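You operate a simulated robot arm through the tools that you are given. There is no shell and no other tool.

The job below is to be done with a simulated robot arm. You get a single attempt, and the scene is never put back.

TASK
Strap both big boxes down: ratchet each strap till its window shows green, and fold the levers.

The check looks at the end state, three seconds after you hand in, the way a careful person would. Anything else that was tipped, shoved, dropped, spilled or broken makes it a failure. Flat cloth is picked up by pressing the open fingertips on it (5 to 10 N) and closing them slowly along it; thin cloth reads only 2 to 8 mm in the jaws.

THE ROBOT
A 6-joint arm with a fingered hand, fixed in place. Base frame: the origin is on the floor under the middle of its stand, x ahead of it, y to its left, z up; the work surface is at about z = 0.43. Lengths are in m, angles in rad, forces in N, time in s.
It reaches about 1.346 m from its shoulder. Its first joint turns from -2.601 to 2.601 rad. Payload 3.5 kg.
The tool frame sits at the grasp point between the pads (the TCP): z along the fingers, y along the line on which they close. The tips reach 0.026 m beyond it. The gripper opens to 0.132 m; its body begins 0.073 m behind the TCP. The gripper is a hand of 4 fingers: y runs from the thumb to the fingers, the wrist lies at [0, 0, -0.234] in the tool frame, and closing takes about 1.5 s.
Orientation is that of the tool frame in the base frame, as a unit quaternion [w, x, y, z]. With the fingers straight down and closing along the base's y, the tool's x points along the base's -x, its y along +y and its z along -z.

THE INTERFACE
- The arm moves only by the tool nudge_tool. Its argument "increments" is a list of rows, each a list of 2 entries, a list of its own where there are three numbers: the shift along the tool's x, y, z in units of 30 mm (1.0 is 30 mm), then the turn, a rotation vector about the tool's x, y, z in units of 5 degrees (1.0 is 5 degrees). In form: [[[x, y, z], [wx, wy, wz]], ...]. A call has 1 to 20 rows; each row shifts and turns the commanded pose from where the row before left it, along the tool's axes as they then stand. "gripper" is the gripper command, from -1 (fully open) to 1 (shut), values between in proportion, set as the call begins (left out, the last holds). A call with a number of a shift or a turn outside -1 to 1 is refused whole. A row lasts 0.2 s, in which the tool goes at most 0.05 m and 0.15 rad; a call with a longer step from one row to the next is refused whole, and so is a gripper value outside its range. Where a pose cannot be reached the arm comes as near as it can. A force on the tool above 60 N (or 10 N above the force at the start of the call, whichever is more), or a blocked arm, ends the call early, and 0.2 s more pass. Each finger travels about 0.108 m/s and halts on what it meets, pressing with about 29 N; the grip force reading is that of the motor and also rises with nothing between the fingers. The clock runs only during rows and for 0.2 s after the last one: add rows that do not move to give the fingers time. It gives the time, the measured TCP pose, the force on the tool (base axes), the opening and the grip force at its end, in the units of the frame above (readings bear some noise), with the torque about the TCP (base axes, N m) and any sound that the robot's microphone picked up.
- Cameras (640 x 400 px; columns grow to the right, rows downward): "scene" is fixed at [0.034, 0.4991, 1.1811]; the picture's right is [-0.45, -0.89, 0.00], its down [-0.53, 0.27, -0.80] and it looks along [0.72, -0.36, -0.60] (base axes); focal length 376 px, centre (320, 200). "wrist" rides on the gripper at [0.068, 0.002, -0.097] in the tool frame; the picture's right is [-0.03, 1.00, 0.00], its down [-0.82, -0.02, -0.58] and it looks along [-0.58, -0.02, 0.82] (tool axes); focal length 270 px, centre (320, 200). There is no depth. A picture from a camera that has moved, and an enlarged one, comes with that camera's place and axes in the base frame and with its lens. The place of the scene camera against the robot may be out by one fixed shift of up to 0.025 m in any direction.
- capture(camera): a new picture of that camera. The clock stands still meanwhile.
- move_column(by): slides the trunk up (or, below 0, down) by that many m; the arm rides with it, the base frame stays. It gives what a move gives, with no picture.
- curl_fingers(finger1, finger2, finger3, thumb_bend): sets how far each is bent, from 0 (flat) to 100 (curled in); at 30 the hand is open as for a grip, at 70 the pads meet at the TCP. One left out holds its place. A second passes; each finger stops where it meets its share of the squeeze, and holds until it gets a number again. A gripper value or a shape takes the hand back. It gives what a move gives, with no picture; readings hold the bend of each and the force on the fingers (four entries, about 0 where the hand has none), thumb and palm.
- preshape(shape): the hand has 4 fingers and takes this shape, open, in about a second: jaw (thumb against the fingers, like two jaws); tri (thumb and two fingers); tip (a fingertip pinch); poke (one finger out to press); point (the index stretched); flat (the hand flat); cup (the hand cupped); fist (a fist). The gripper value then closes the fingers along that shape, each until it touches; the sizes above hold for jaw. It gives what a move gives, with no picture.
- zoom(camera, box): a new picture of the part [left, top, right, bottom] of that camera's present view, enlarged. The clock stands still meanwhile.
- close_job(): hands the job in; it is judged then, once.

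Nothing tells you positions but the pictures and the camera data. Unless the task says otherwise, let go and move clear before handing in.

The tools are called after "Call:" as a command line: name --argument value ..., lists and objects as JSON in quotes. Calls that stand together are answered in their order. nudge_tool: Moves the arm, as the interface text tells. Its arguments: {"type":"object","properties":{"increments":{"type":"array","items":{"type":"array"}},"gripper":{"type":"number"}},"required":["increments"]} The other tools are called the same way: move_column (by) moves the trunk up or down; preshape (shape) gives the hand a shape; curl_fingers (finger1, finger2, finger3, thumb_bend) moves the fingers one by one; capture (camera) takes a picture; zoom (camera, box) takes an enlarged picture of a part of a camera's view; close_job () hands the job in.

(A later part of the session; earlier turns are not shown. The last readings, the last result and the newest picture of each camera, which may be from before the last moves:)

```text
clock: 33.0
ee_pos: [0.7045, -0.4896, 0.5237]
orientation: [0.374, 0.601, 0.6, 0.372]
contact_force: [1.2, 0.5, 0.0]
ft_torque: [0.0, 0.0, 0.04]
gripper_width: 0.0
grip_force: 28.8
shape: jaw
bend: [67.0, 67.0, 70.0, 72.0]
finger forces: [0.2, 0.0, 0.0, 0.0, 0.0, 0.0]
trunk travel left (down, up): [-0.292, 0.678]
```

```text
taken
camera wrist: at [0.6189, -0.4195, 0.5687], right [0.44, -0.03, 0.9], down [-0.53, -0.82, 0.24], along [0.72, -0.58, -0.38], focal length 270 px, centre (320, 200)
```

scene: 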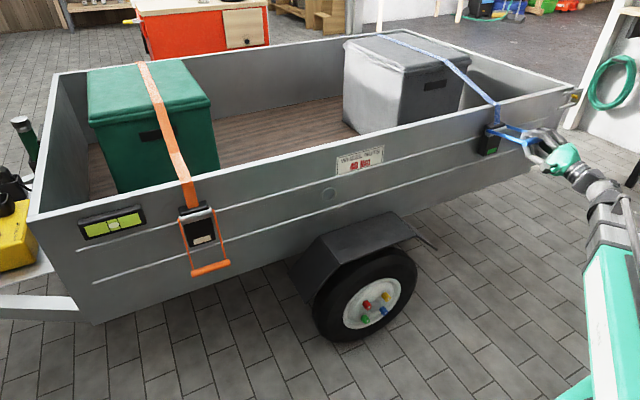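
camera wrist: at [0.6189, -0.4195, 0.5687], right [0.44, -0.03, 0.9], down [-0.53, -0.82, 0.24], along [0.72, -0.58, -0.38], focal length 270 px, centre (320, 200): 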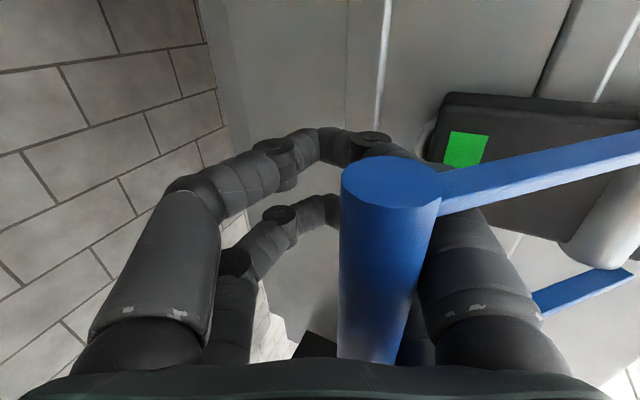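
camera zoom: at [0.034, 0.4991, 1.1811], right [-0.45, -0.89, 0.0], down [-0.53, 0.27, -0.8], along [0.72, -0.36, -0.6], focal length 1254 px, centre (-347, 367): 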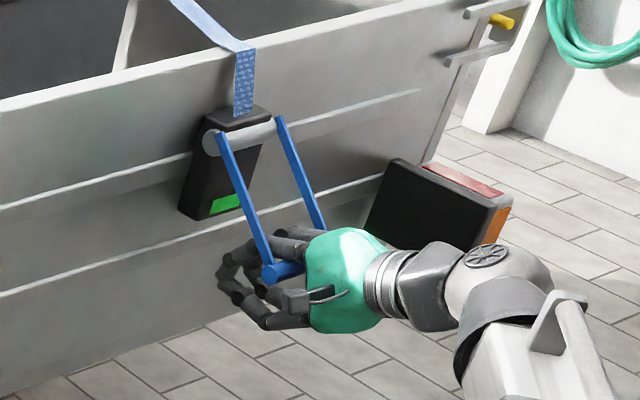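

The lever has stayed at about 50° with its bar near my palm, and the window is still green. I'll ease back inside the cage, open, and withdraw, so I can then push the bar home with the fingertips.

Call:
nudge_tool --increments '[[[0, 0.213, -0.43], [-0.587, 0, 0]], [[0, 0.213, -0.43], [-0.587, 0, 0]], [[0, 0.213, -0.43], [-0.587, 0, 0]], [[0, 0, 0], [0, 0, 0]]]'

Call:
capture --camera "wrist"

Call:
zoom --camera "scene" --box '[460, 90, 580, 210]'

```text
clock: 34.0
ee_pos: [0.6759, -0.4879, 0.5572]
orientation: [0.418, 0.57, 0.57, 0.418]
contact_force: [0.9, 1.0, 0.9]
ft_torque: [-0.01, -0.01, 0.0]
gripper_width: 0.0
grip_force: 28.7
shape: jaw
bend: [67.0, 67.0, 70.0, 72.0]
finger forces: [0.1, 0.1, 0.1, 0.0, 0.0, 0.0]
trunk travel left (down, up): [-0.292, 0.678]
```

```text
taken
camera wrist: at [0.5849, -0.4195, 0.5884], right [0.3, -0.03, 0.95], down [-0.56, -0.82, 0.15], along [0.77, -0.58, -0.26], focal length 270 px, centre (320, 200)
```

wrist: 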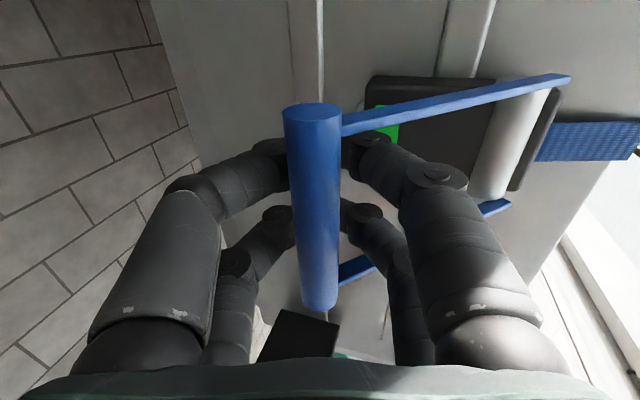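

```text
3.33 times, centred on (520, 150) of scene
camera zoom: at [0.034, 0.4991, 1.1811], right [-0.45, -0.89, 0.0], down [-0.53, 0.27, -0.8], along [0.72, -0.36, -0.6], focal length 1254 px, centre (-347, 367)
```

zoom: 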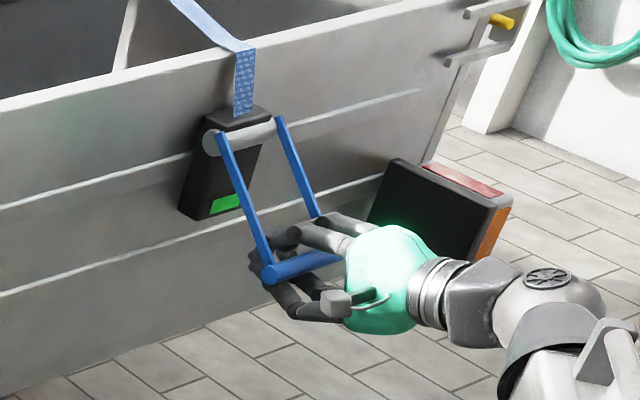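

The bar sits in the middle of the cage again and the lever didn't move. Now I open halfway and pull straight back off the bar.

Call:
nudge_tool --increments '[[[0, 0, 0], [0, 0, 0]], [[0, 0, 0], [0, 0, 0]], [[0, 0, 0], [0, 0, 0]], [[0, 0, 0], [0, 0, 0]], [[0, -0.01, -0.58], [-0.225, 0, 0]], [[0, -0.01, -0.58], [-0.225, 0, 0]], [[0, -0.01, -0.58], [-0.225, 0, 0]], [[0, -0.01, -0.58], [-0.225, 0, 0]], [[0, 0, 0], [0, 0, 0]]]' --gripper -0.2

Call:
nudge_tool --increments '[[[0, 0, 0], [0, 0, 0]], [[0, 0, 0], [0, 0, 0]], [[0, 0, 0], [0, 0, 0]], [[0, 0, 0], [0, 0, 0]], [[0, 0, 0], [0, 0, 0]]]' --gripper 0.82

Call:
capture --camera "wrist"

Call:
zoom --camera "scene" --box '[460, 90, 580, 210]'

```text
clock: 36.0
ee_pos: [0.6087, -0.4884, 0.5744]
orientation: [0.44, 0.554, 0.552, 0.44]
contact_force: [0.7, 0.0, -0.5]
ft_torque: [-0.01, -0.02, -0.01]
gripper_width: 0.0788
grip_force: 0.0
shape: jaw
bend: [71.0, 71.0, 71.0, 70.0]
finger forces: [0.0, 0.0, 0.1, 0.0, 0.0, 0.1]
trunk travel left (down, up): [-0.292, 0.678]
```

```text
clock: 37.2
ee_pos: [0.6085, -0.4892, 0.5751]
orientation: [0.44, 0.554, 0.554, 0.439]
contact_force: [0.6, 0.2, -0.5]
ft_torque: [0.03, 0.01, 0.0]
gripper_width: 0.0124
grip_force: 0.0
shape: jaw
bend: [72.0, 72.0, 72.0, 70.0]
finger forces: [0.0, 0.0, 0.0, 0.0, 0.0, 0.0]
trunk travel left (down, up): [-0.292, 0.678]
```

```text
taken
camera wrist: at [0.5155, -0.4195, 0.5986], right [0.23, -0.03, 0.97], down [-0.57, -0.82, 0.11], along [0.79, -0.58, -0.2], focal length 270 px, centre (320, 200)
```

wrist: 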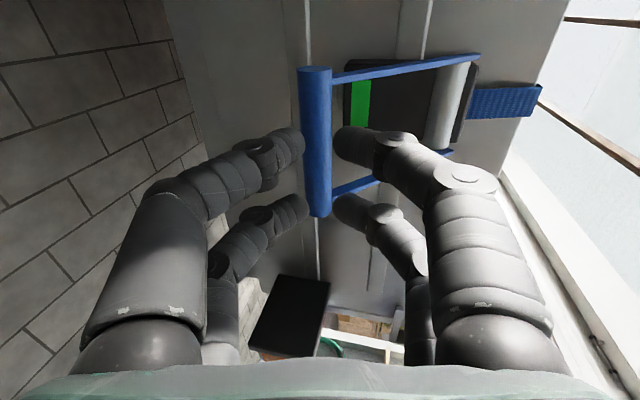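

```text
3.33 times, centred on (520, 150) of scene
camera zoom: at [0.034, 0.4991, 1.1811], right [-0.45, -0.89, 0.0], down [-0.53, 0.27, -0.8], along [0.72, -0.36, -0.6], focal length 1254 px, centre (-347, 367)
```

zoom: 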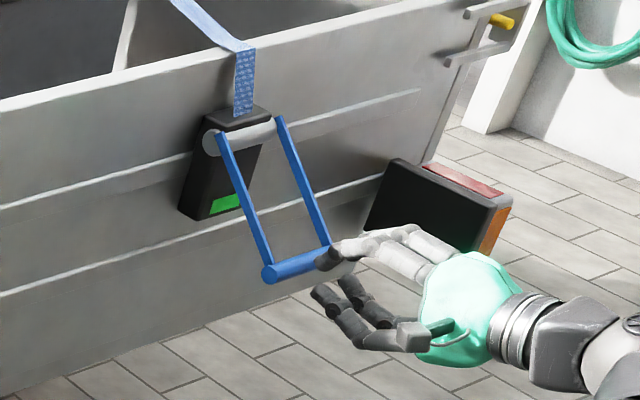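

The bar is right ahead of the nearly closed fingertips, whose gap is narrower than the bar, so it will seat in the groove between them. I'll push the lever down along its arc, first part of the way.

Call:
nudge_tool --increments '[[[0, -0.04, 0.4], [0.13, 0, 0]], [[0, 0, 0.39], [0.13, 0, 0]], [[0, -0.218, 0.37], [0.46, 0, 0]], [[0, -0.14, 0.345], [0.36, 0, 0]], [[0, -0.097, 0.36], [0.32, 0, 0]], [[0, -0.06, 0.37], [0.28, 0, 0]], [[0, -0.023, 0.38], [0.26, 0, 0]], [[0, 0, 0], [0, 0, 0]]]'

Call:
capture --camera "wrist"

Call:
zoom --camera "scene" --box '[460, 90, 580, 210]'

```text
clock: 39.0
ee_pos: [0.68, -0.4893, 0.5363]
orientation: [0.391, 0.59, 0.589, 0.391]
contact_force: [-0.3, -0.8, 1.3]
ft_torque: [0.01, -0.01, 0.02]
gripper_width: 0.012
grip_force: 0.0
shape: jaw
bend: [72.0, 72.0, 72.0, 70.0]
finger forces: [0.1, 0.2, 0.0, 0.0, 0.0, 0.0]
out of reach, approached as far as the arm can: row 1
trunk travel left (down, up): [-0.292, 0.678]
```

```text
taken
camera wrist: at [0.5913, -0.4199, 0.5765], right [0.39, -0.03, 0.92], down [-0.54, -0.82, 0.2], along [0.75, -0.58, -0.33], focal length 270 px, centre (320, 200)
```

wrist: 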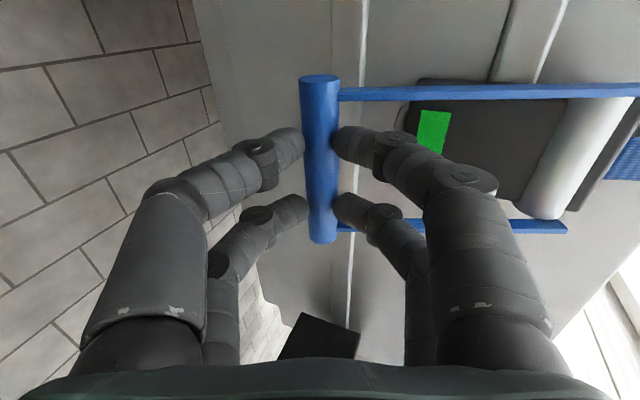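

```text
3.33 times, centred on (520, 150) of scene
camera zoom: at [0.034, 0.4991, 1.1811], right [-0.45, -0.89, 0.0], down [-0.53, 0.27, -0.8], along [0.72, -0.36, -0.6], focal length 1254 px, centre (-347, 367)
```

zoom: 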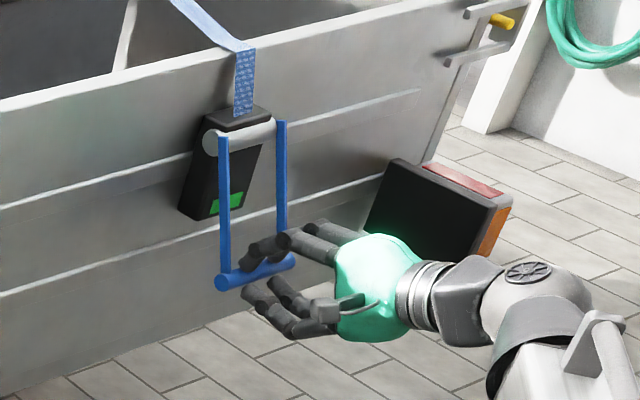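

The bar sits in the fingertip groove and the lever is back near its starting angle. I'll keep pushing it toward the wall to fold it.

Call:
nudge_tool --increments '[[[0, 0.02, 0.38], [0.22, 0, 0]], [[0, 0.057, 0.38], [0.16, 0, 0]], [[0, 0.09, 0.373], [0.12, 0, 0]], [[0, 0, 0], [0, 0, 0]]]'

Call:
capture --camera "wrist"

Call:
zoom --camera "scene" --box '[460, 90, 580, 210]'

```text
clock: 40.0
ee_pos: [0.7132, -0.4885, 0.5277]
orientation: [0.379, 0.598, 0.597, 0.378]
contact_force: [-1.1, 0.5, 0.8]
ft_torque: [-0.02, -0.03, 0.0]
gripper_width: 0.0124
grip_force: 0.1
shape: jaw
bend: [72.0, 72.0, 72.0, 70.0]
finger forces: [0.5, 0.3, 0.1, 0.0, 0.1, 0.0]
trunk travel left (down, up): [-0.292, 0.678]
```

```text
taken
camera wrist: at [0.6261, -0.4194, 0.5711], right [0.43, -0.03, 0.9], down [-0.53, -0.82, 0.23], along [0.73, -0.58, -0.36], focal length 270 px, centre (320, 200)
```

wrist: 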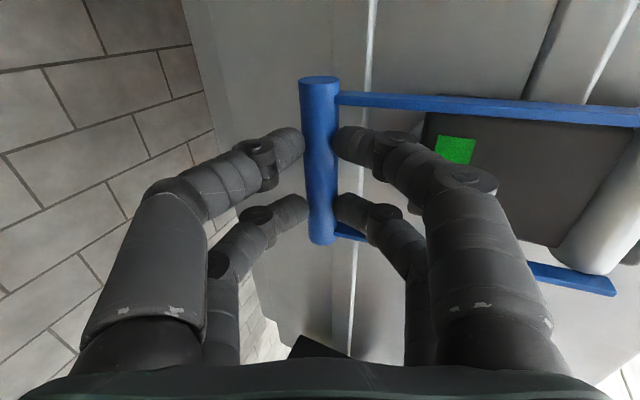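

```text
3.33 times, centred on (520, 150) of scene
camera zoom: at [0.034, 0.4991, 1.1811], right [-0.45, -0.89, 0.0], down [-0.53, 0.27, -0.8], along [0.72, -0.36, -0.6], focal length 1254 px, centre (-347, 367)
```

zoom: 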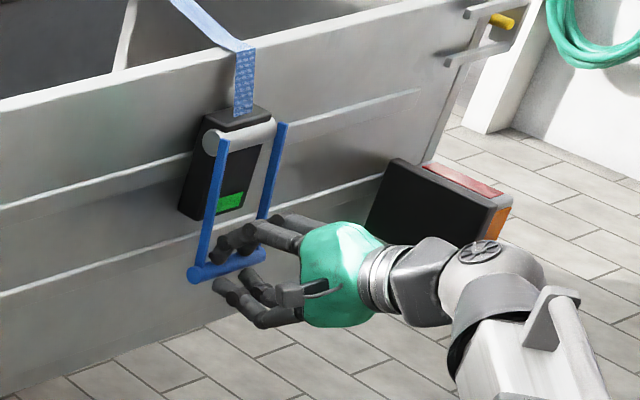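

The lever is at about 10° now with hardly any resistance. I'll push on in small steps until it stops.

Call:
nudge_tool --increments '[[[0, 0.12, 0.363], [0.08, 0, 0]], [[0, 0.15, 0.35], [0.02, 0, 0]], [[0, 0, 0], [0, 0, 0]]]'

Call:
zoom --camera "scene" --box '[460, 90, 580, 210]'

Call:
capture --camera "wrist"

```text
clock: 40.9
ee_pos: [0.7356, -0.4888, 0.5248]
orientation: [0.375, 0.599, 0.599, 0.376]
contact_force: [-2.2, 0.2, -3.9]
ft_torque: [0.0, 0.14, 0.0]
gripper_width: 0.0146
grip_force: 20.7
shape: jaw
bend: [72.0, 72.0, 72.0, 70.0]
finger forces: [17.2, 17.2, 18.7, 0.1, 19.8, 0.0]
trunk travel left (down, up): [-0.292, 0.678]
```

```text
3.33 times, centred on (520, 150) of scene
camera zoom: at [0.034, 0.4991, 1.1811], right [-0.45, -0.89, 0.0], down [-0.53, 0.27, -0.8], along [0.72, -0.36, -0.6], focal length 1254 px, centre (-347, 367)
```

zoom: 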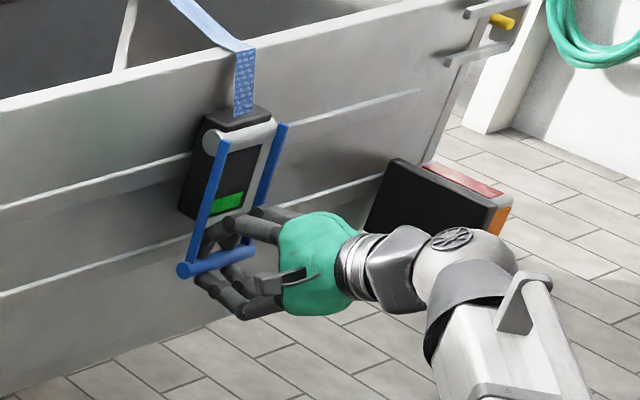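

```text
taken
camera wrist: at [0.6492, -0.4194, 0.5697], right [0.43, -0.03, 0.9], down [-0.53, -0.82, 0.23], along [0.73, -0.58, -0.37], focal length 270 px, centre (320, 200)
```

wrist: 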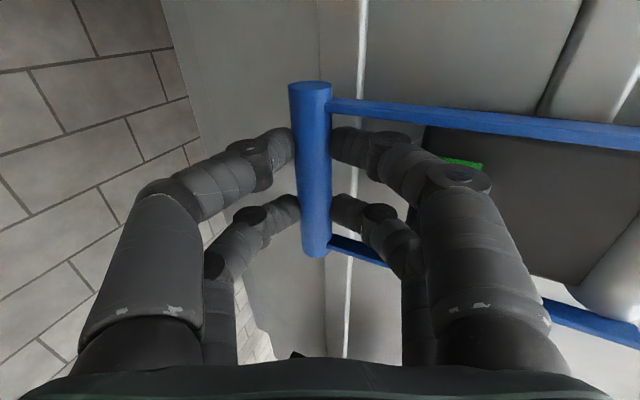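

The bar has wedged into the fingertips at about x=0.745, so the lever meets more resistance here, about 6° from straight down. I'll look closely to see whether it is home.

Call:
zoom --camera "scene" --box '[475, 110, 545, 180]'

Call:
zoom --camera "wrist" --box '[280, 60, 640, 300]'

```text
5.71 times, centred on (510, 145) of scene
camera zoom: at [0.034, 0.4991, 1.1811], right [-0.45, -0.89, 0.0], down [-0.53, 0.27, -0.8], along [0.72, -0.36, -0.6], focal length 2149 px, centre (-766, 514)
```

zoom: 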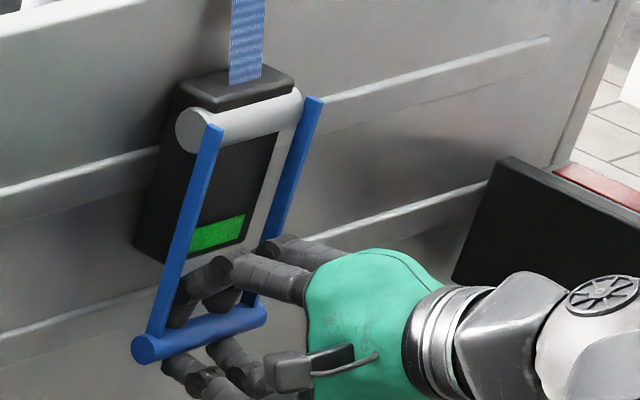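

```text
1.67 times, centred on (460, 180) of wrist
camera zoom: at [0.6492, -0.4194, 0.5697], right [0.43, -0.03, 0.9], down [-0.53, -0.82, 0.23], along [0.73, -0.58, -0.37], focal length 450 px, centre (87, 233)
```

zoom: 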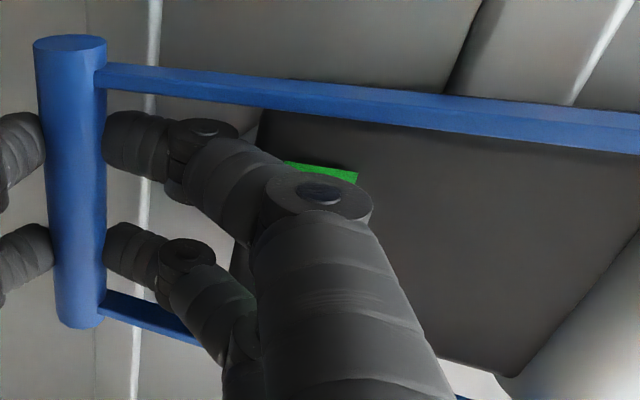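

The arms look within a couple of degrees of the vertical body, so it may be home. I'll open a little, draw back, and then check by pushing with fully closed fingertips.

Call:
nudge_tool --increments '[[[0, 0, 0], [0, 0, 0]], [[0, 0, 0], [0, 0, 0]], [[0, -0.023, -0.447], [-0.26, 0, 0]], [[0, -0.023, -0.447], [-0.26, 0, 0]], [[0, -0.023, -0.447], [-0.26, 0, 0]], [[0, 0, 0], [0, 0, 0]]]' --gripper 0.4

Call:
nudge_tool --increments '[[[0, 0, 0], [0, 0, 0]], [[0, 0, 0], [0, 0, 0]], [[0, 0, 0], [0, 0, 0]], [[0, 0, 0], [0, 0, 0]]]' --gripper 1

Call:
capture --camera "wrist"

Call:
zoom --camera "scene" --box '[475, 110, 545, 180]'

```text
clock: 42.2
ee_pos: [0.698, -0.489, 0.5402]
orientation: [0.397, 0.585, 0.585, 0.397]
contact_force: [0.0, -0.7, -1.0]
ft_torque: [0.01, -0.02, 0.04]
gripper_width: 0.0396
grip_force: 0.1
shape: jaw
bend: [74.0, 74.0, 74.0, 70.0]
finger forces: [0.0, 0.0, 0.0, 0.0, 0.0, 0.0]
trunk travel left (down, up): [-0.292, 0.678]
```

```text
clock: 43.2
ee_pos: [0.6976, -0.489, 0.5408]
orientation: [0.397, 0.585, 0.585, 0.396]
contact_force: [0.1, -0.2, 0.6]
ft_torque: [0.01, 0.03, -0.03]
gripper_width: 0.0002
grip_force: 29.2
shape: jaw
bend: [62.0, 63.0, 63.0, 70.0]
finger forces: [0.1, 0.1, 0.0, 0.1, 0.0, 0.0]
trunk travel left (down, up): [-0.292, 0.678]
```

```text
taken
camera wrist: at [0.6088, -0.4195, 0.5787], right [0.37, -0.03, 0.93], down [-0.54, -0.82, 0.2], along [0.75, -0.58, -0.32], focal length 270 px, centre (320, 200)
```

wrist: 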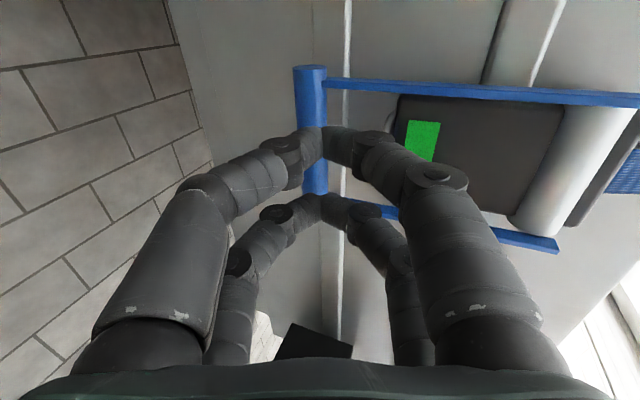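

```text
5.71 times, centred on (510, 145) of scene
camera zoom: at [0.034, 0.4991, 1.1811], right [-0.45, -0.89, 0.0], down [-0.53, 0.27, -0.8], along [0.72, -0.36, -0.6], focal length 2149 px, centre (-766, 514)
```

zoom: 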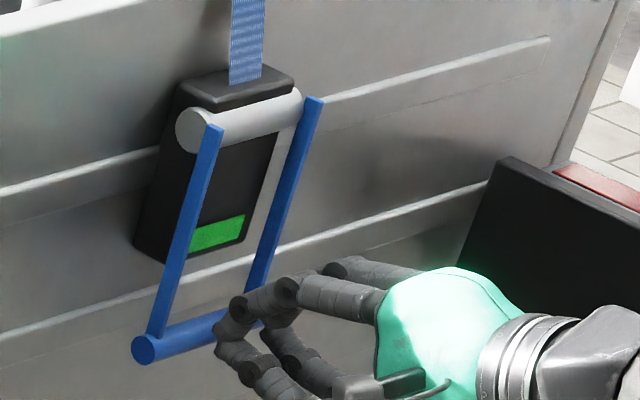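

The lever stays where I left it and the window is green. Now I press on the bar with the closed fingertips to see whether it goes any further.

Call:
nudge_tool --increments '[[[0, 0, 0.45], [0, 0, 0]], [[0, 0.076, 0.184], [0, 0, 0]], [[0, 0.076, 0.184], [0, 0, 0]], [[0, 0.076, 0.184], [0, 0, 0]], [[0, 0, 0], [0, 0, 0]]]'

Call:
capture --camera "wrist"

Call:
zoom --camera "scene" --box '[475, 110, 545, 180]'

```text
clock: 44.5
ee_pos: [0.7287, -0.4891, 0.5408]
orientation: [0.397, 0.586, 0.585, 0.396]
contact_force: [-3.9, -0.8, 3.4]
ft_torque: [-0.05, 0.03, -0.11]
gripper_width: 0.0001
grip_force: 28.7
shape: jaw
bend: [62.0, 63.0, 64.0, 70.0]
finger forces: [0.0, 0.0, 0.1, 0.0, 0.1, 0.1]
out of reach, approached as far as the arm can: row 1
trunk travel left (down, up): [-0.292, 0.678]
```

```text
taken
camera wrist: at [0.6394, -0.4195, 0.579], right [0.37, -0.03, 0.93], down [-0.55, -0.82, 0.2], along [0.75, -0.58, -0.32], focal length 270 px, centre (320, 200)
```

wrist: 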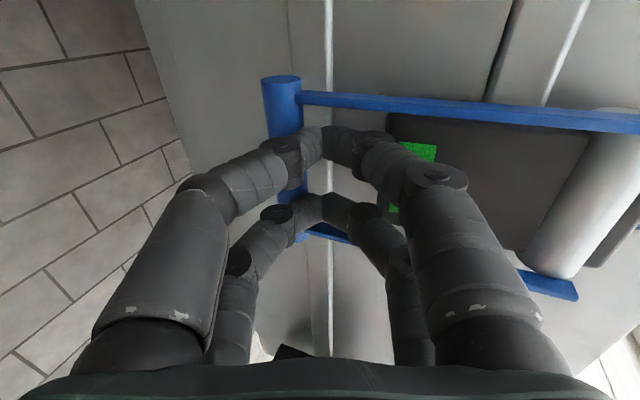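

```text
5.71 times, centred on (510, 145) of scene
camera zoom: at [0.034, 0.4991, 1.1811], right [-0.45, -0.89, 0.0], down [-0.53, 0.27, -0.8], along [0.72, -0.36, -0.6], focal length 2149 px, centre (-766, 514)
```

zoom: 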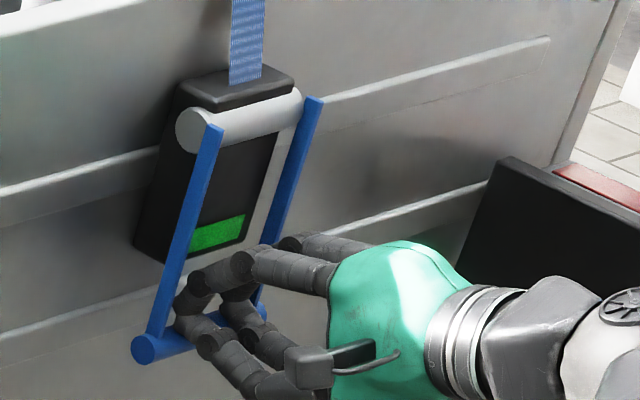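

The closed tips rode a bit above the bar because the hand's pitch was too flat; the lever itself didn't move. I'll back off, aim at the bar's middle with a narrow groove between the tips, and press again.

Call:
nudge_tool --increments '[[[0, -0.218, -0.54], [0, 0, 0]], [[0, -0.218, -0.54], [0, 0, 0]], [[0, 0, 0], [0, 0, 0]], [[0, 0.02, 0.32], [0.14, 0, 0]], [[0, 0.02, 0.32], [0.14, 0, 0]], [[0, 0.078, 0.184], [0, 0, 0]], [[0, 0, 0], [0, 0, 0]]]' --gripper 0.9

Call:
capture --camera "wrist"

Call:
zoom --camera "scene" --box '[475, 110, 545, 180]'

```text
clock: 46.0
ee_pos: [0.7177, -0.4888, 0.5336]
orientation: [0.389, 0.592, 0.59, 0.388]
contact_force: [0.6, -0.2, 0.9]
ft_torque: [0.0, -0.02, 0.01]
gripper_width: 0.0067
grip_force: 0.0
shape: jaw
bend: [71.0, 71.0, 71.0, 70.0]
finger forces: [0.1, 0.0, 0.0, 0.0, 0.0, 0.0]
trunk travel left (down, up): [-0.292, 0.678]
```

```text
taken
camera wrist: at [0.63, -0.4198, 0.5753], right [0.39, -0.03, 0.92], down [-0.54, -0.82, 0.21], along [0.74, -0.58, -0.34], focal length 270 px, centre (320, 200)
```

wrist: 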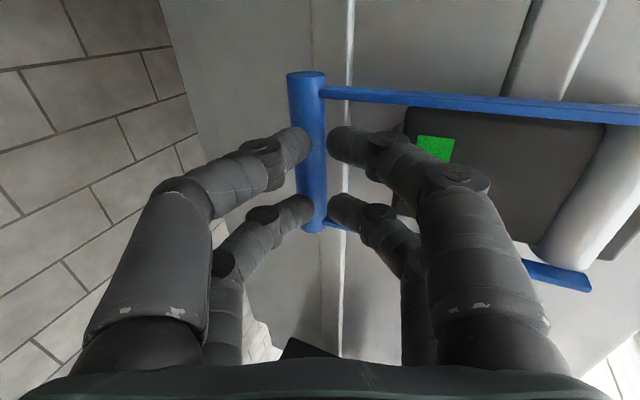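

```text
5.71 times, centred on (510, 145) of scene
camera zoom: at [0.034, 0.4991, 1.1811], right [-0.45, -0.89, 0.0], down [-0.53, 0.27, -0.8], along [0.72, -0.36, -0.6], focal length 2149 px, centre (-766, 514)
```

zoom: 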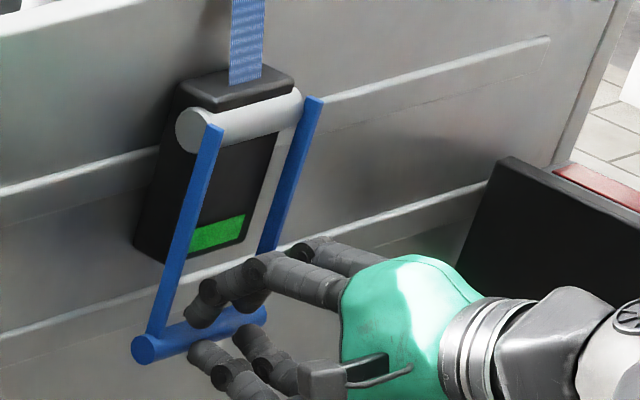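

The bar is just at the tips, about 5 mm low. I'll tip the hand down slightly and press straight toward the wall, watching the force.

Call:
nudge_tool --increments '[[[0, -0.135, 0.06], [0.28, 0, 0]], [[0, 0.084, 0.182], [0, 0, 0]], [[0, 0.084, 0.182], [0, 0, 0]], [[0, 0, 0], [0, 0, 0]]]'

Call:
capture --camera "wrist"

Call:
zoom --camera "scene" --box '[475, 110, 545, 180]'

```text
clock: 47.0
ee_pos: [0.7273, -0.4888, 0.5311]
orientation: [0.384, 0.595, 0.594, 0.382]
contact_force: [-26.6, -1.0, 3.0]
ft_torque: [-0.1, 0.48, 0.1]
gripper_width: 0.0135
grip_force: 28.5
shape: jaw
bend: [71.0, 71.0, 74.0, 72.0]
finger forces: [21.0, 21.2, 32.4, 0.1, 30.1, 0.0]
trunk travel left (down, up): [-0.292, 0.678]
```

```text
taken
camera wrist: at [0.6412, -0.4196, 0.573], right [0.42, -0.03, 0.91], down [-0.53, -0.82, 0.22], along [0.74, -0.58, -0.35], focal length 270 px, centre (320, 200)
```

wrist: 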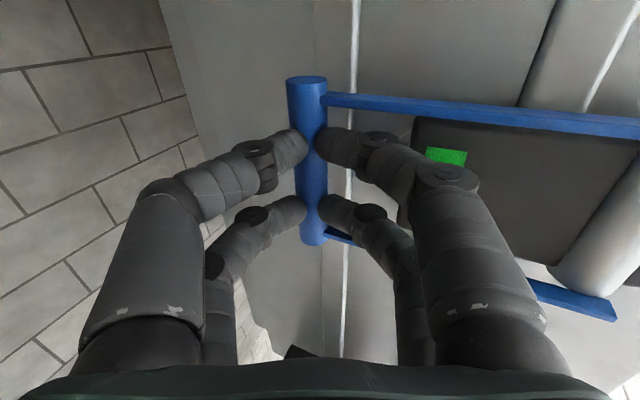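

```text
5.71 times, centred on (510, 145) of scene
camera zoom: at [0.034, 0.4991, 1.1811], right [-0.45, -0.89, 0.0], down [-0.53, 0.27, -0.8], along [0.72, -0.36, -0.6], focal length 2149 px, centre (-766, 514)
```

zoom: 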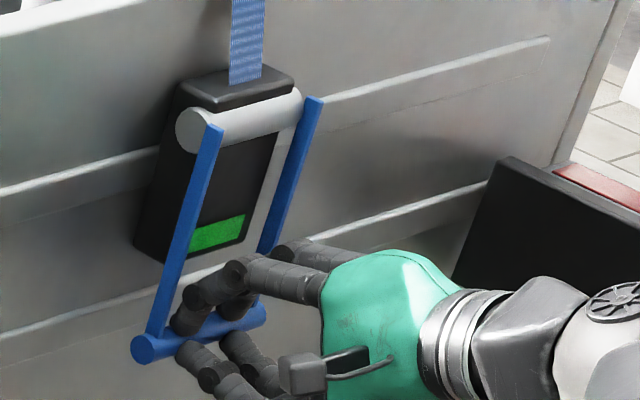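

With 27 N the lever does not move at all, so it is folded against its stop, and the window is green. I'll release, back away from the bar, and look at the blue ratchet once more.

Call:
nudge_tool --increments '[[[0, 0, 0], [0, 0, 0]], [[0, 0, 0], [0, 0, 0]], [[0, -0.023, -0.447], [-0.26, 0, 0]], [[0, -0.023, -0.447], [-0.26, 0, 0]], [[0, -0.023, -0.447], [-0.26, 0, 0]], [[0, -0.35, -0.937], [0, 0, 0]], [[0, -0.35, -0.937], [0, 0, 0]], [[0, 0, 0], [0, 0, 0]]]' --gripper 0.4

Call:
capture --camera "wrist"

Call:
zoom --camera "scene" --box '[475, 110, 545, 180]'

Call:
capture --camera "scene"

```text
clock: 48.9
ee_pos: [0.6312, -0.4885, 0.5447]
orientation: [0.402, 0.582, 0.582, 0.401]
contact_force: [0.0, 0.4, -0.2]
ft_torque: [0.0, 0.02, 0.02]
gripper_width: 0.0393
grip_force: 0.0
shape: jaw
bend: [74.0, 74.0, 74.0, 70.0]
finger forces: [0.0, 0.0, 0.0, 0.0, 0.0, 0.0]
trunk travel left (down, up): [-0.292, 0.678]
```

```text
taken
camera wrist: at [0.542, -0.419, 0.5809], right [0.35, -0.03, 0.93], down [-0.55, -0.82, 0.19], along [0.76, -0.58, -0.3], focal length 270 px, centre (320, 200)
```

wrist: 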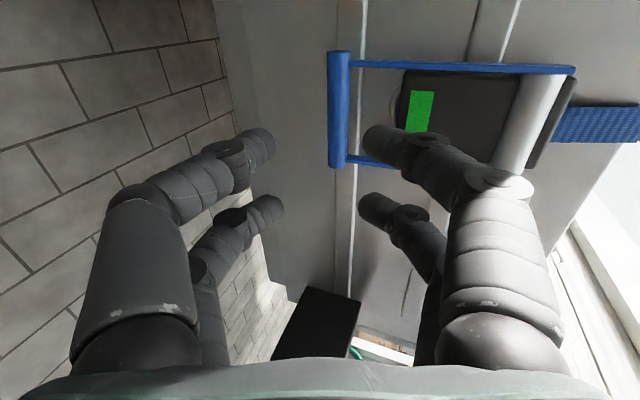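

```text
5.71 times, centred on (510, 145) of scene
camera zoom: at [0.034, 0.4991, 1.1811], right [-0.45, -0.89, 0.0], down [-0.53, 0.27, -0.8], along [0.72, -0.36, -0.6], focal length 2149 px, centre (-766, 514)
```

zoom: 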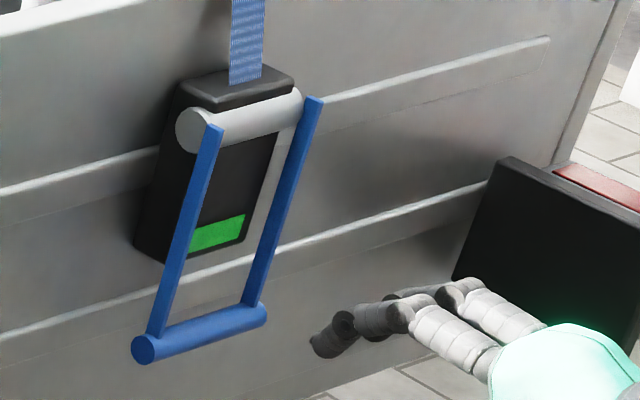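

```text
taken
```

scene: 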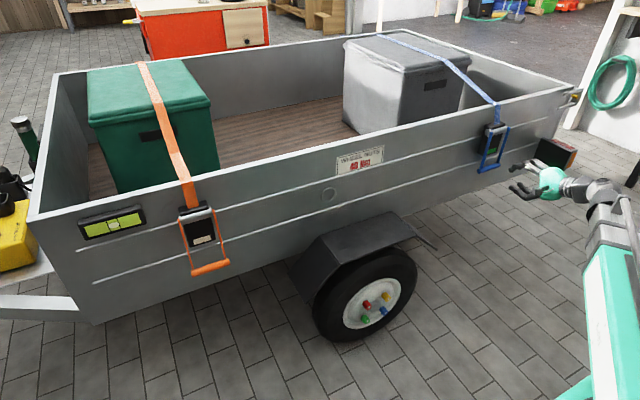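

The bar's plane and its hinge both read x≈0.745 now, so the blue lever is folded straight down with its window green. Next I raise the trunk, point the hand down, and cross over to the orange ratchet.

Call:
move_column --by 0.35

Call:
nudge_tool --increments '[[[0, -0.587, 0.22], [1, 0, 0]], [[0, -0.54, 0.26], [1, 0, 0]], [[0, -0.49, 0.29], [1, 0, 0]], [[0, -0.436, 0.313], [1, 0, 0]], [[0, -0.377, 0.323], [1, 0, 0]], [[0, -0.317, 0.324], [1, 0, 0]], [[0, -0.26, 0.317], [1, 0, 0]], [[0, -0.203, 0.297], [1, 0, 0]], [[0, -0.15, 0.267], [1, 0, 0]], [[0, -0.105, 0.23], [1, 0, 0]], [[0, -0.065, 0.186], [1, 0, 0]], [[0, -0.035, 0.136], [1, 0, 0]], [[0, -0.01, 0.08], [1, 0, 0]], [[0, 0, 0.02], [0.88, 0, 0]], [[0, 0, 0], [0, 0, 0]]]'

Call:
capture --camera "scene"

```text
clock: 52.3
ee_pos: [0.6297, -0.4885, 0.8945]
orientation: [0.401, 0.582, 0.583, 0.401]
contact_force: [-0.2, 0.6, 0.1]
ft_torque: [-0.04, -0.02, 0.04]
gripper_width: 0.0393
grip_force: 0.1
shape: jaw
bend: [74.0, 74.0, 74.0, 70.0]
finger forces: [0.0, 0.1, 0.0, 0.1, 0.1, 0.1]
trunk travel left (down, up): [-0.642, 0.328]
```

```text
clock: 55.5
ee_pos: [0.6312, -0.4893, 0.7435]
orientation: [-0.001, 0.708, 0.706, -0.001]
contact_force: [0.1, -0.2, -0.1]
ft_torque: [-0.02, 0.01, -0.01]
gripper_width: 0.0395
grip_force: 0.1
shape: jaw
bend: [74.0, 74.0, 74.0, 70.0]
finger forces: [0.0, 0.0, 0.1, 0.0, 0.0, 0.1]
trunk travel left (down, up): [-0.642, 0.328]
```

```text
taken
```

scene: 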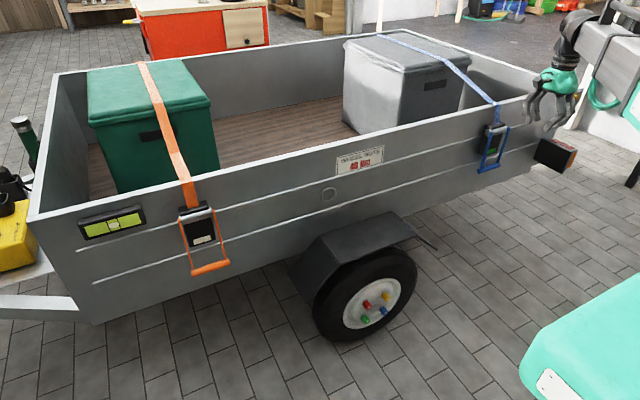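

The hand now points down in front of the wall with its tips just above the wall's top. I'll cross toward +y.

Call:
nudge_tool --increments '[[[1, 0, 0], [0, 0, 0]], [[1, 0, 0], [0, 0, 0]], [[1, 0, 0], [0, 0, 0]], [[1, 0, 0], [0, 0, 0]], [[1, 0, 0], [0, 0, 0]], [[1, 0, 0], [0, 0, 0]], [[1, 0, 0], [0, 0, 0]], [[1, 0, 0], [0, 0, 0]], [[1, 0, 0], [0, 0, 0]], [[1, 0, 0], [0, 0, 0]], [[1, 0, 0], [0, 0, 0]], [[1, 0, 0], [0, 0, 0]], [[1, 0, 0], [0, 0, 0]], [[1, 0, 0], [0, 0, 0]], [[1, 0, 0], [0, 0, 0]], [[1, 0, 0], [0, 0, 0]]]'

Call:
capture --camera "scene"

```text
clock: 58.9
ee_pos: [0.6326, -0.0084, 0.7431]
orientation: [-0.001, 0.707, 0.707, -0.001]
contact_force: [0.1, -0.3, -0.1]
ft_torque: [0.03, 0.04, 0.0]
gripper_width: 0.0393
grip_force: 0.1
shape: jaw
bend: [74.0, 74.0, 74.0, 70.0]
finger forces: [0.0, 0.0, 0.1, 0.1, 0.0, 0.1]
trunk travel left (down, up): [-0.642, 0.328]
```

```text
taken
```

scene: 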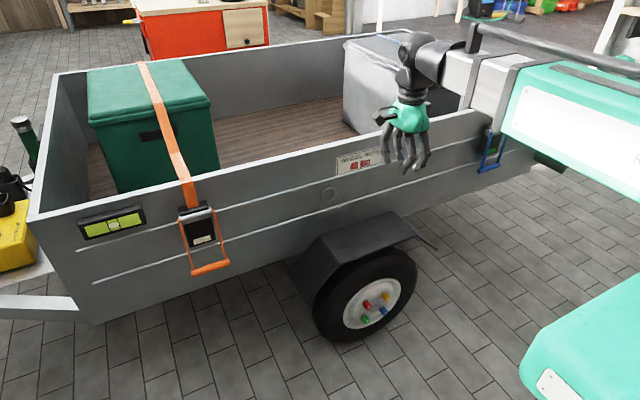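

Clear so far. I'll go on to y≈0.45 in front of the orange ratchet.

Call:
nudge_tool --increments '[[[1, 0, 0], [0, 0, 0]], [[1, 0, 0], [0, 0, 0]], [[1, 0, 0], [0, 0, 0]], [[1, 0, 0], [0, 0, 0]], [[1, 0, 0], [0, 0, 0]], [[1, 0, 0], [0, 0, 0]], [[1, 0, 0], [0, 0, 0]], [[1, 0, 0], [0, 0, 0]], [[1, 0, 0], [0, 0, 0]], [[1, 0, 0], [0, 0, 0]], [[1, 0, 0], [0, 0, 0]], [[1, 0, 0], [0, 0, 0]], [[1, 0, 0], [0, 0, 0]], [[1, 0, 0], [0, 0, 0]], [[1, 0, 0], [0, 0, 0]], [[0.3, 0, 0], [0, 0, 0]]]'

Call:
capture --camera "scene"

Call:
capture --camera "wrist"

```text
clock: 62.3
ee_pos: [0.6321, 0.4494, 0.744]
orientation: [-0.002, 0.707, 0.707, 0.0]
contact_force: [0.3, 0.1, -0.1]
ft_torque: [0.0, 0.02, -0.01]
gripper_width: 0.0393
grip_force: 0.2
shape: jaw
bend: [74.0, 74.0, 74.0, 70.0]
finger forces: [0.1, 0.0, 0.0, 0.0, 0.1, 0.0]
trunk travel left (down, up): [-0.642, 0.328]
```

```text
taken
```

scene: 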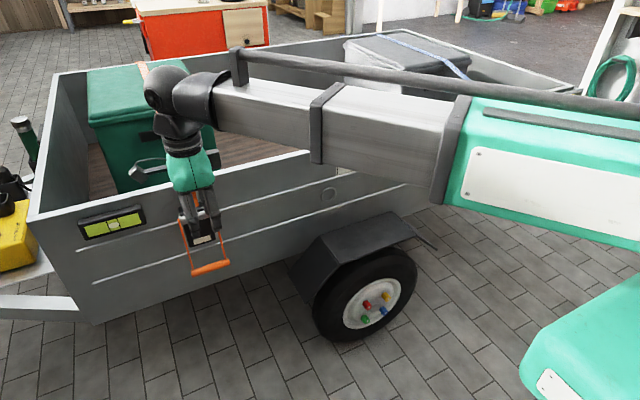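

```text
taken
camera wrist: at [0.6348, 0.5198, 0.8409], right [1.0, -0.03, 0.0], down [-0.02, -0.82, 0.58], along [-0.02, -0.58, -0.82], focal length 270 px, centre (320, 200)
```

wrist: 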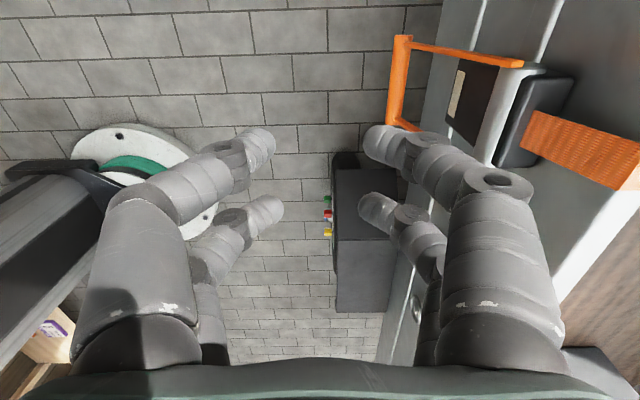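

The arm is a telescoping boom, and the hand now hangs in front of the orange ratchet, whose bar reads about (0.72, 0.45, 0.50). I'll pitch the hand back up to point forward at this height.

Call:
nudge_tool --increments '[[[0, 0, -0.03], [-1, 0, 0]], [[0, 0.008, -0.09], [-1, 0, 0]], [[0, 0.026, -0.145], [-1, 0, 0]], [[0, 0.053, -0.197], [-1, 0, 0]], [[0, 0.089, -0.245], [-1, 0, 0]], [[0, 0.133, -0.285], [-1, 0, 0]], [[0, 0.183, -0.317], [-1, 0, 0]], [[0, 0.238, -0.34], [-1, 0, 0]], [[0, 0.296, -0.353], [-1, 0, 0]], [[0, 0.354, -0.354], [-1, 0, 0]], [[0, 0.414, -0.347], [-1, 0, 0]], [[0, 0.47, -0.33], [-1, 0, 0]], [[0, 0.523, -0.302], [-1, 0, 0]], [[0, 0.571, -0.266], [-1, 0, 0]], [[0, 0, 0], [0, 0, 0]]]'

Call:
capture --camera "wrist"

Call:
capture --camera "scene"

```text
clock: 65.5
ee_pos: [0.6322, 0.4513, 0.8969]
orientation: [0.405, 0.58, 0.579, 0.406]
contact_force: [-0.7, 0.6, 0.3]
ft_torque: [-0.02, 0.04, 0.02]
gripper_width: 0.0394
grip_force: 0.1
shape: jaw
bend: [74.0, 74.0, 74.0, 70.0]
finger forces: [0.0, 0.0, 0.0, 0.0, 0.1, 0.0]
trunk travel left (down, up): [-0.642, 0.328]
```

```text
taken
camera wrist: at [0.5428, 0.5202, 0.9326], right [0.34, -0.03, 0.94], down [-0.55, -0.82, 0.18], along [0.76, -0.58, -0.29], focal length 270 px, centre (320, 200)
```

wrist: 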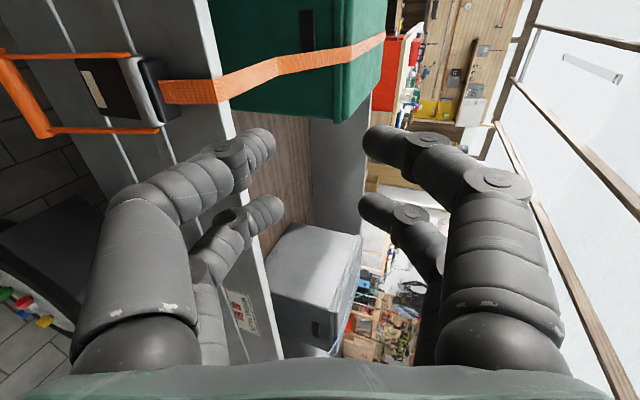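

```text
taken
```

scene: 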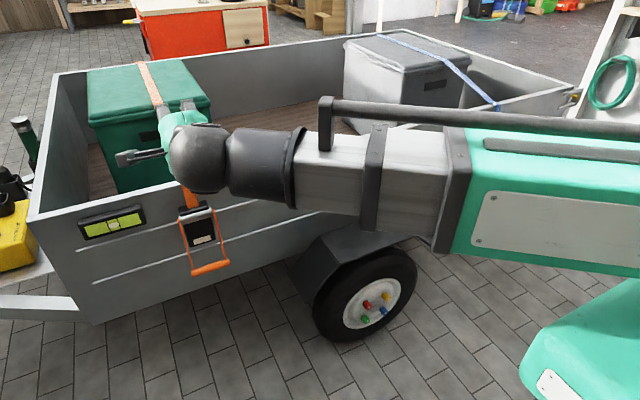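

All clear. I'll lower the trunk so that the hand comes down in front of the orange lever, stopping short for a look.

Call:
move_column --by -0.34

Call:
capture --camera "wrist"

Call:
capture --camera "scene"

```text
clock: 68.8
ee_pos: [0.6323, 0.4516, 0.5571]
orientation: [0.405, 0.579, 0.58, 0.405]
contact_force: [-0.1, 0.4, 0.3]
ft_torque: [0.01, 0.01, -0.03]
gripper_width: 0.0394
grip_force: 0.0
shape: jaw
bend: [74.0, 74.0, 74.0, 70.0]
finger forces: [0.0, 0.0, 0.1, 0.0, 0.0, 0.0]
trunk travel left (down, up): [-0.302, 0.668]
```

```text
taken
camera wrist: at [0.543, 0.5202, 0.5924], right [0.34, -0.03, 0.94], down [-0.55, -0.82, 0.18], along [0.76, -0.58, -0.29], focal length 270 px, centre (320, 200)
```

wrist: 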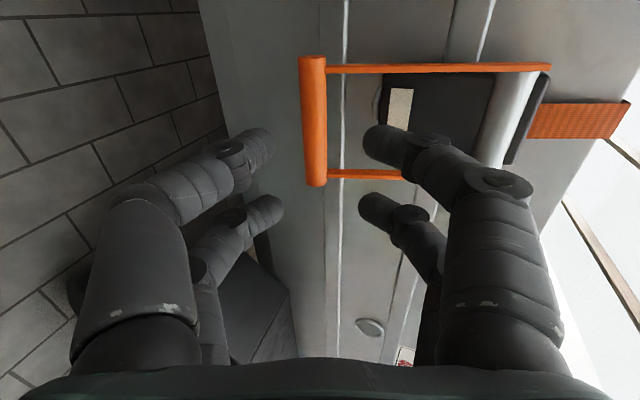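

```text
taken
```

scene: 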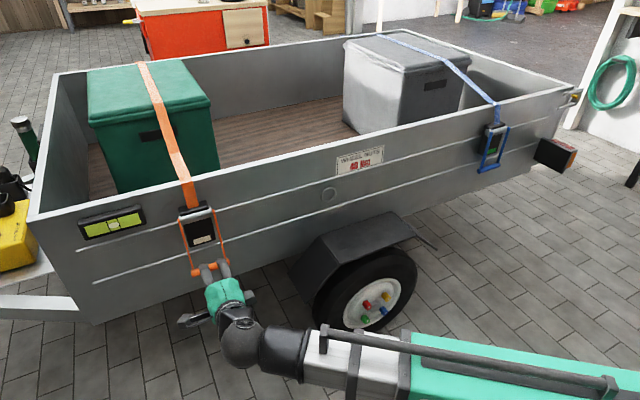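

The orange bar is centred at about (0.716, 0.450, 0.524), with its lever near 13° off vertical. I'll drop the trunk 2 cm, open to 66 mm, and slide most of the way toward the bar.

Call:
move_column --by -0.02

Call:
nudge_tool --increments '[[[0, 0, 0], [0, 0, 0]], [[0, 0, 0], [0, 0, 0]], [[0, 0.125, 0.587], [0.16, 0, 0]], [[0, 0.125, 0.587], [0.16, 0, 0]], [[0, 0, 0], [0, 0, 0]]]' --gripper 0

Call:
capture --camera "wrist"

Call:
zoom --camera "scene" --box '[150, 180, 270, 300]'

```text
clock: 69.5
ee_pos: [0.6332, 0.45, 0.5375]
orientation: [0.405, 0.58, 0.579, 0.405]
contact_force: [0.1, 0.7, -0.2]
ft_torque: [-0.01, 0.01, -0.02]
gripper_width: 0.0392
grip_force: 0.1
shape: jaw
bend: [74.0, 74.0, 74.0, 70.0]
finger forces: [0.0, 0.0, 0.0, 0.0, 0.1, 0.1]
trunk travel left (down, up): [-0.282, 0.688]
```

```text
clock: 70.7
ee_pos: [0.6687, 0.4506, 0.5308]
orientation: [0.397, 0.586, 0.585, 0.396]
contact_force: [-1.1, -0.4, 0.5]
ft_torque: [0.02, -0.01, 0.01]
gripper_width: 0.0655
grip_force: 0.0
shape: jaw
bend: [73.0, 73.0, 73.0, 70.0]
finger forces: [0.0, 0.0, 0.0, 0.0, 0.1, 0.0]
trunk travel left (down, up): [-0.282, 0.688]
```

```text
taken
camera wrist: at [0.5799, 0.5204, 0.5689], right [0.37, -0.03, 0.93], down [-0.54, -0.82, 0.19], along [0.75, -0.58, -0.32], focal length 270 px, centre (320, 200)
```

wrist: 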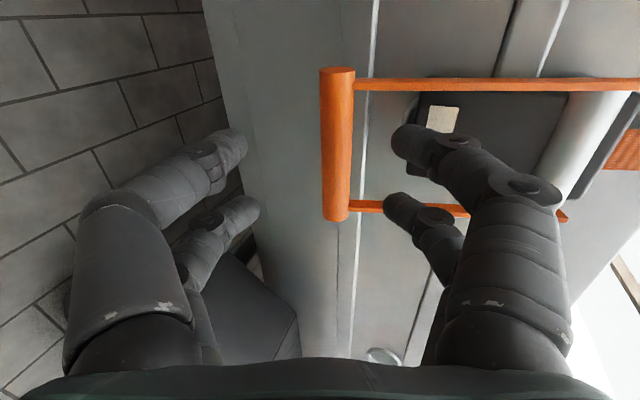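

```text
3.33 times, centred on (210, 240) of scene
camera zoom: at [0.034, 0.4991, 1.1811], right [-0.45, -0.89, 0.0], down [-0.53, 0.27, -0.8], along [0.72, -0.36, -0.6], focal length 1254 px, centre (687, 67)
```

zoom: 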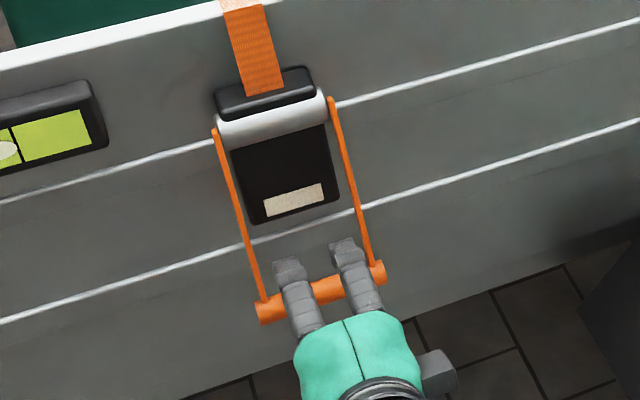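

The fingers line up with the gap between the orange arms, the bar being about 2 mm to the −y side. I'll go in the last 5 cm and check before closing.

Call:
nudge_tool --increments '[[[-0.027, 0.112, 0.574], [0.18, 0, 0]], [[-0.027, 0.112, 0.574], [0.18, 0, 0]], [[-0.027, 0.112, 0.574], [0.18, 0, 0]], [[0, 0, 0], [0, 0, 0]]]'

Call:
capture --camera "wrist"

Call:
zoom --camera "scene" --box '[150, 180, 270, 300]'

```text
clock: 71.7
ee_pos: [0.7205, 0.4483, 0.5219]
orientation: [0.383, 0.594, 0.595, 0.383]
contact_force: [0.5, -0.7, 0.2]
ft_torque: [0.0, 0.01, 0.01]
gripper_width: 0.0658
grip_force: 0.1
shape: jaw
bend: [73.0, 73.0, 73.0, 70.0]
finger forces: [0.0, 0.1, 0.0, 0.1, 0.0, 0.0]
trunk travel left (down, up): [-0.282, 0.688]
```

```text
taken
camera wrist: at [0.6335, 0.518, 0.5629], right [0.41, -0.03, 0.91], down [-0.54, -0.82, 0.22], along [0.74, -0.58, -0.35], focal length 270 px, centre (320, 200)
```

wrist: 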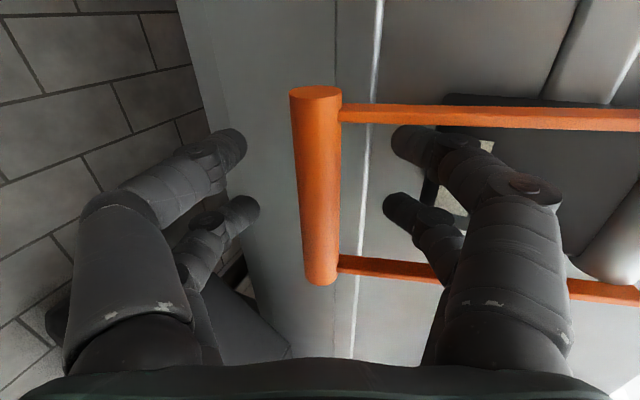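

```text
3.33 times, centred on (210, 240) of scene
camera zoom: at [0.034, 0.4991, 1.1811], right [-0.45, -0.89, 0.0], down [-0.53, 0.27, -0.8], along [0.72, -0.36, -0.6], focal length 1254 px, centre (687, 67)
```

zoom: 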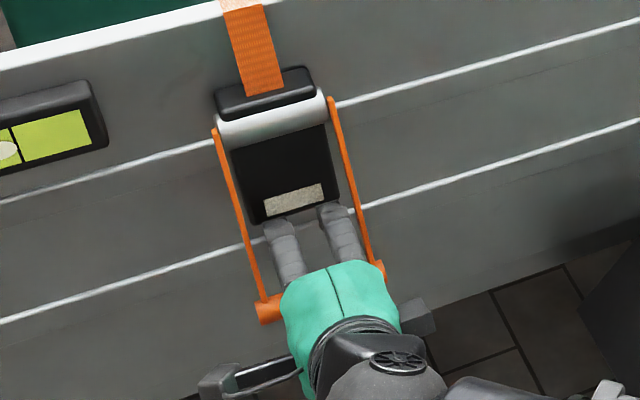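

The bar sits at the TCP just as with the blue one. Now I close the fingers to cage it.

Call:
nudge_tool --increments '[[[0, 0, 0], [0, 0, 0]], [[0, 0, 0], [0, 0, 0]], [[0, 0, 0], [0, 0, 0]], [[0, 0, 0], [0, 0, 0]], [[0, 0, 0], [0, 0, 0]], [[0, 0, 0], [0, 0, 0]]]' --gripper 1

Call:
capture --camera "wrist"

```text
clock: 73.1
ee_pos: [0.7191, 0.4494, 0.521]
orientation: [0.383, 0.595, 0.595, 0.382]
contact_force: [-1.2, -0.7, -2.9]
ft_torque: [-0.06, 0.05, 0.03]
gripper_width: 0.0
grip_force: 29.3
shape: jaw
bend: [64.0, 63.0, 63.0, 70.0]
finger forces: [0.0, 0.0, 0.0, 0.1, 1.7, 0.0]
trunk travel left (down, up): [-0.282, 0.688]
```

```text
taken
camera wrist: at [0.6334, 0.5182, 0.5627], right [0.41, -0.03, 0.91], down [-0.54, -0.82, 0.22], along [0.74, -0.58, -0.35], focal length 270 px, centre (320, 200)
```

wrist: 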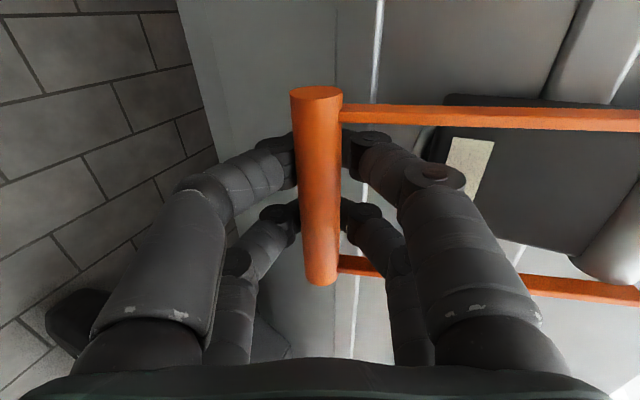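

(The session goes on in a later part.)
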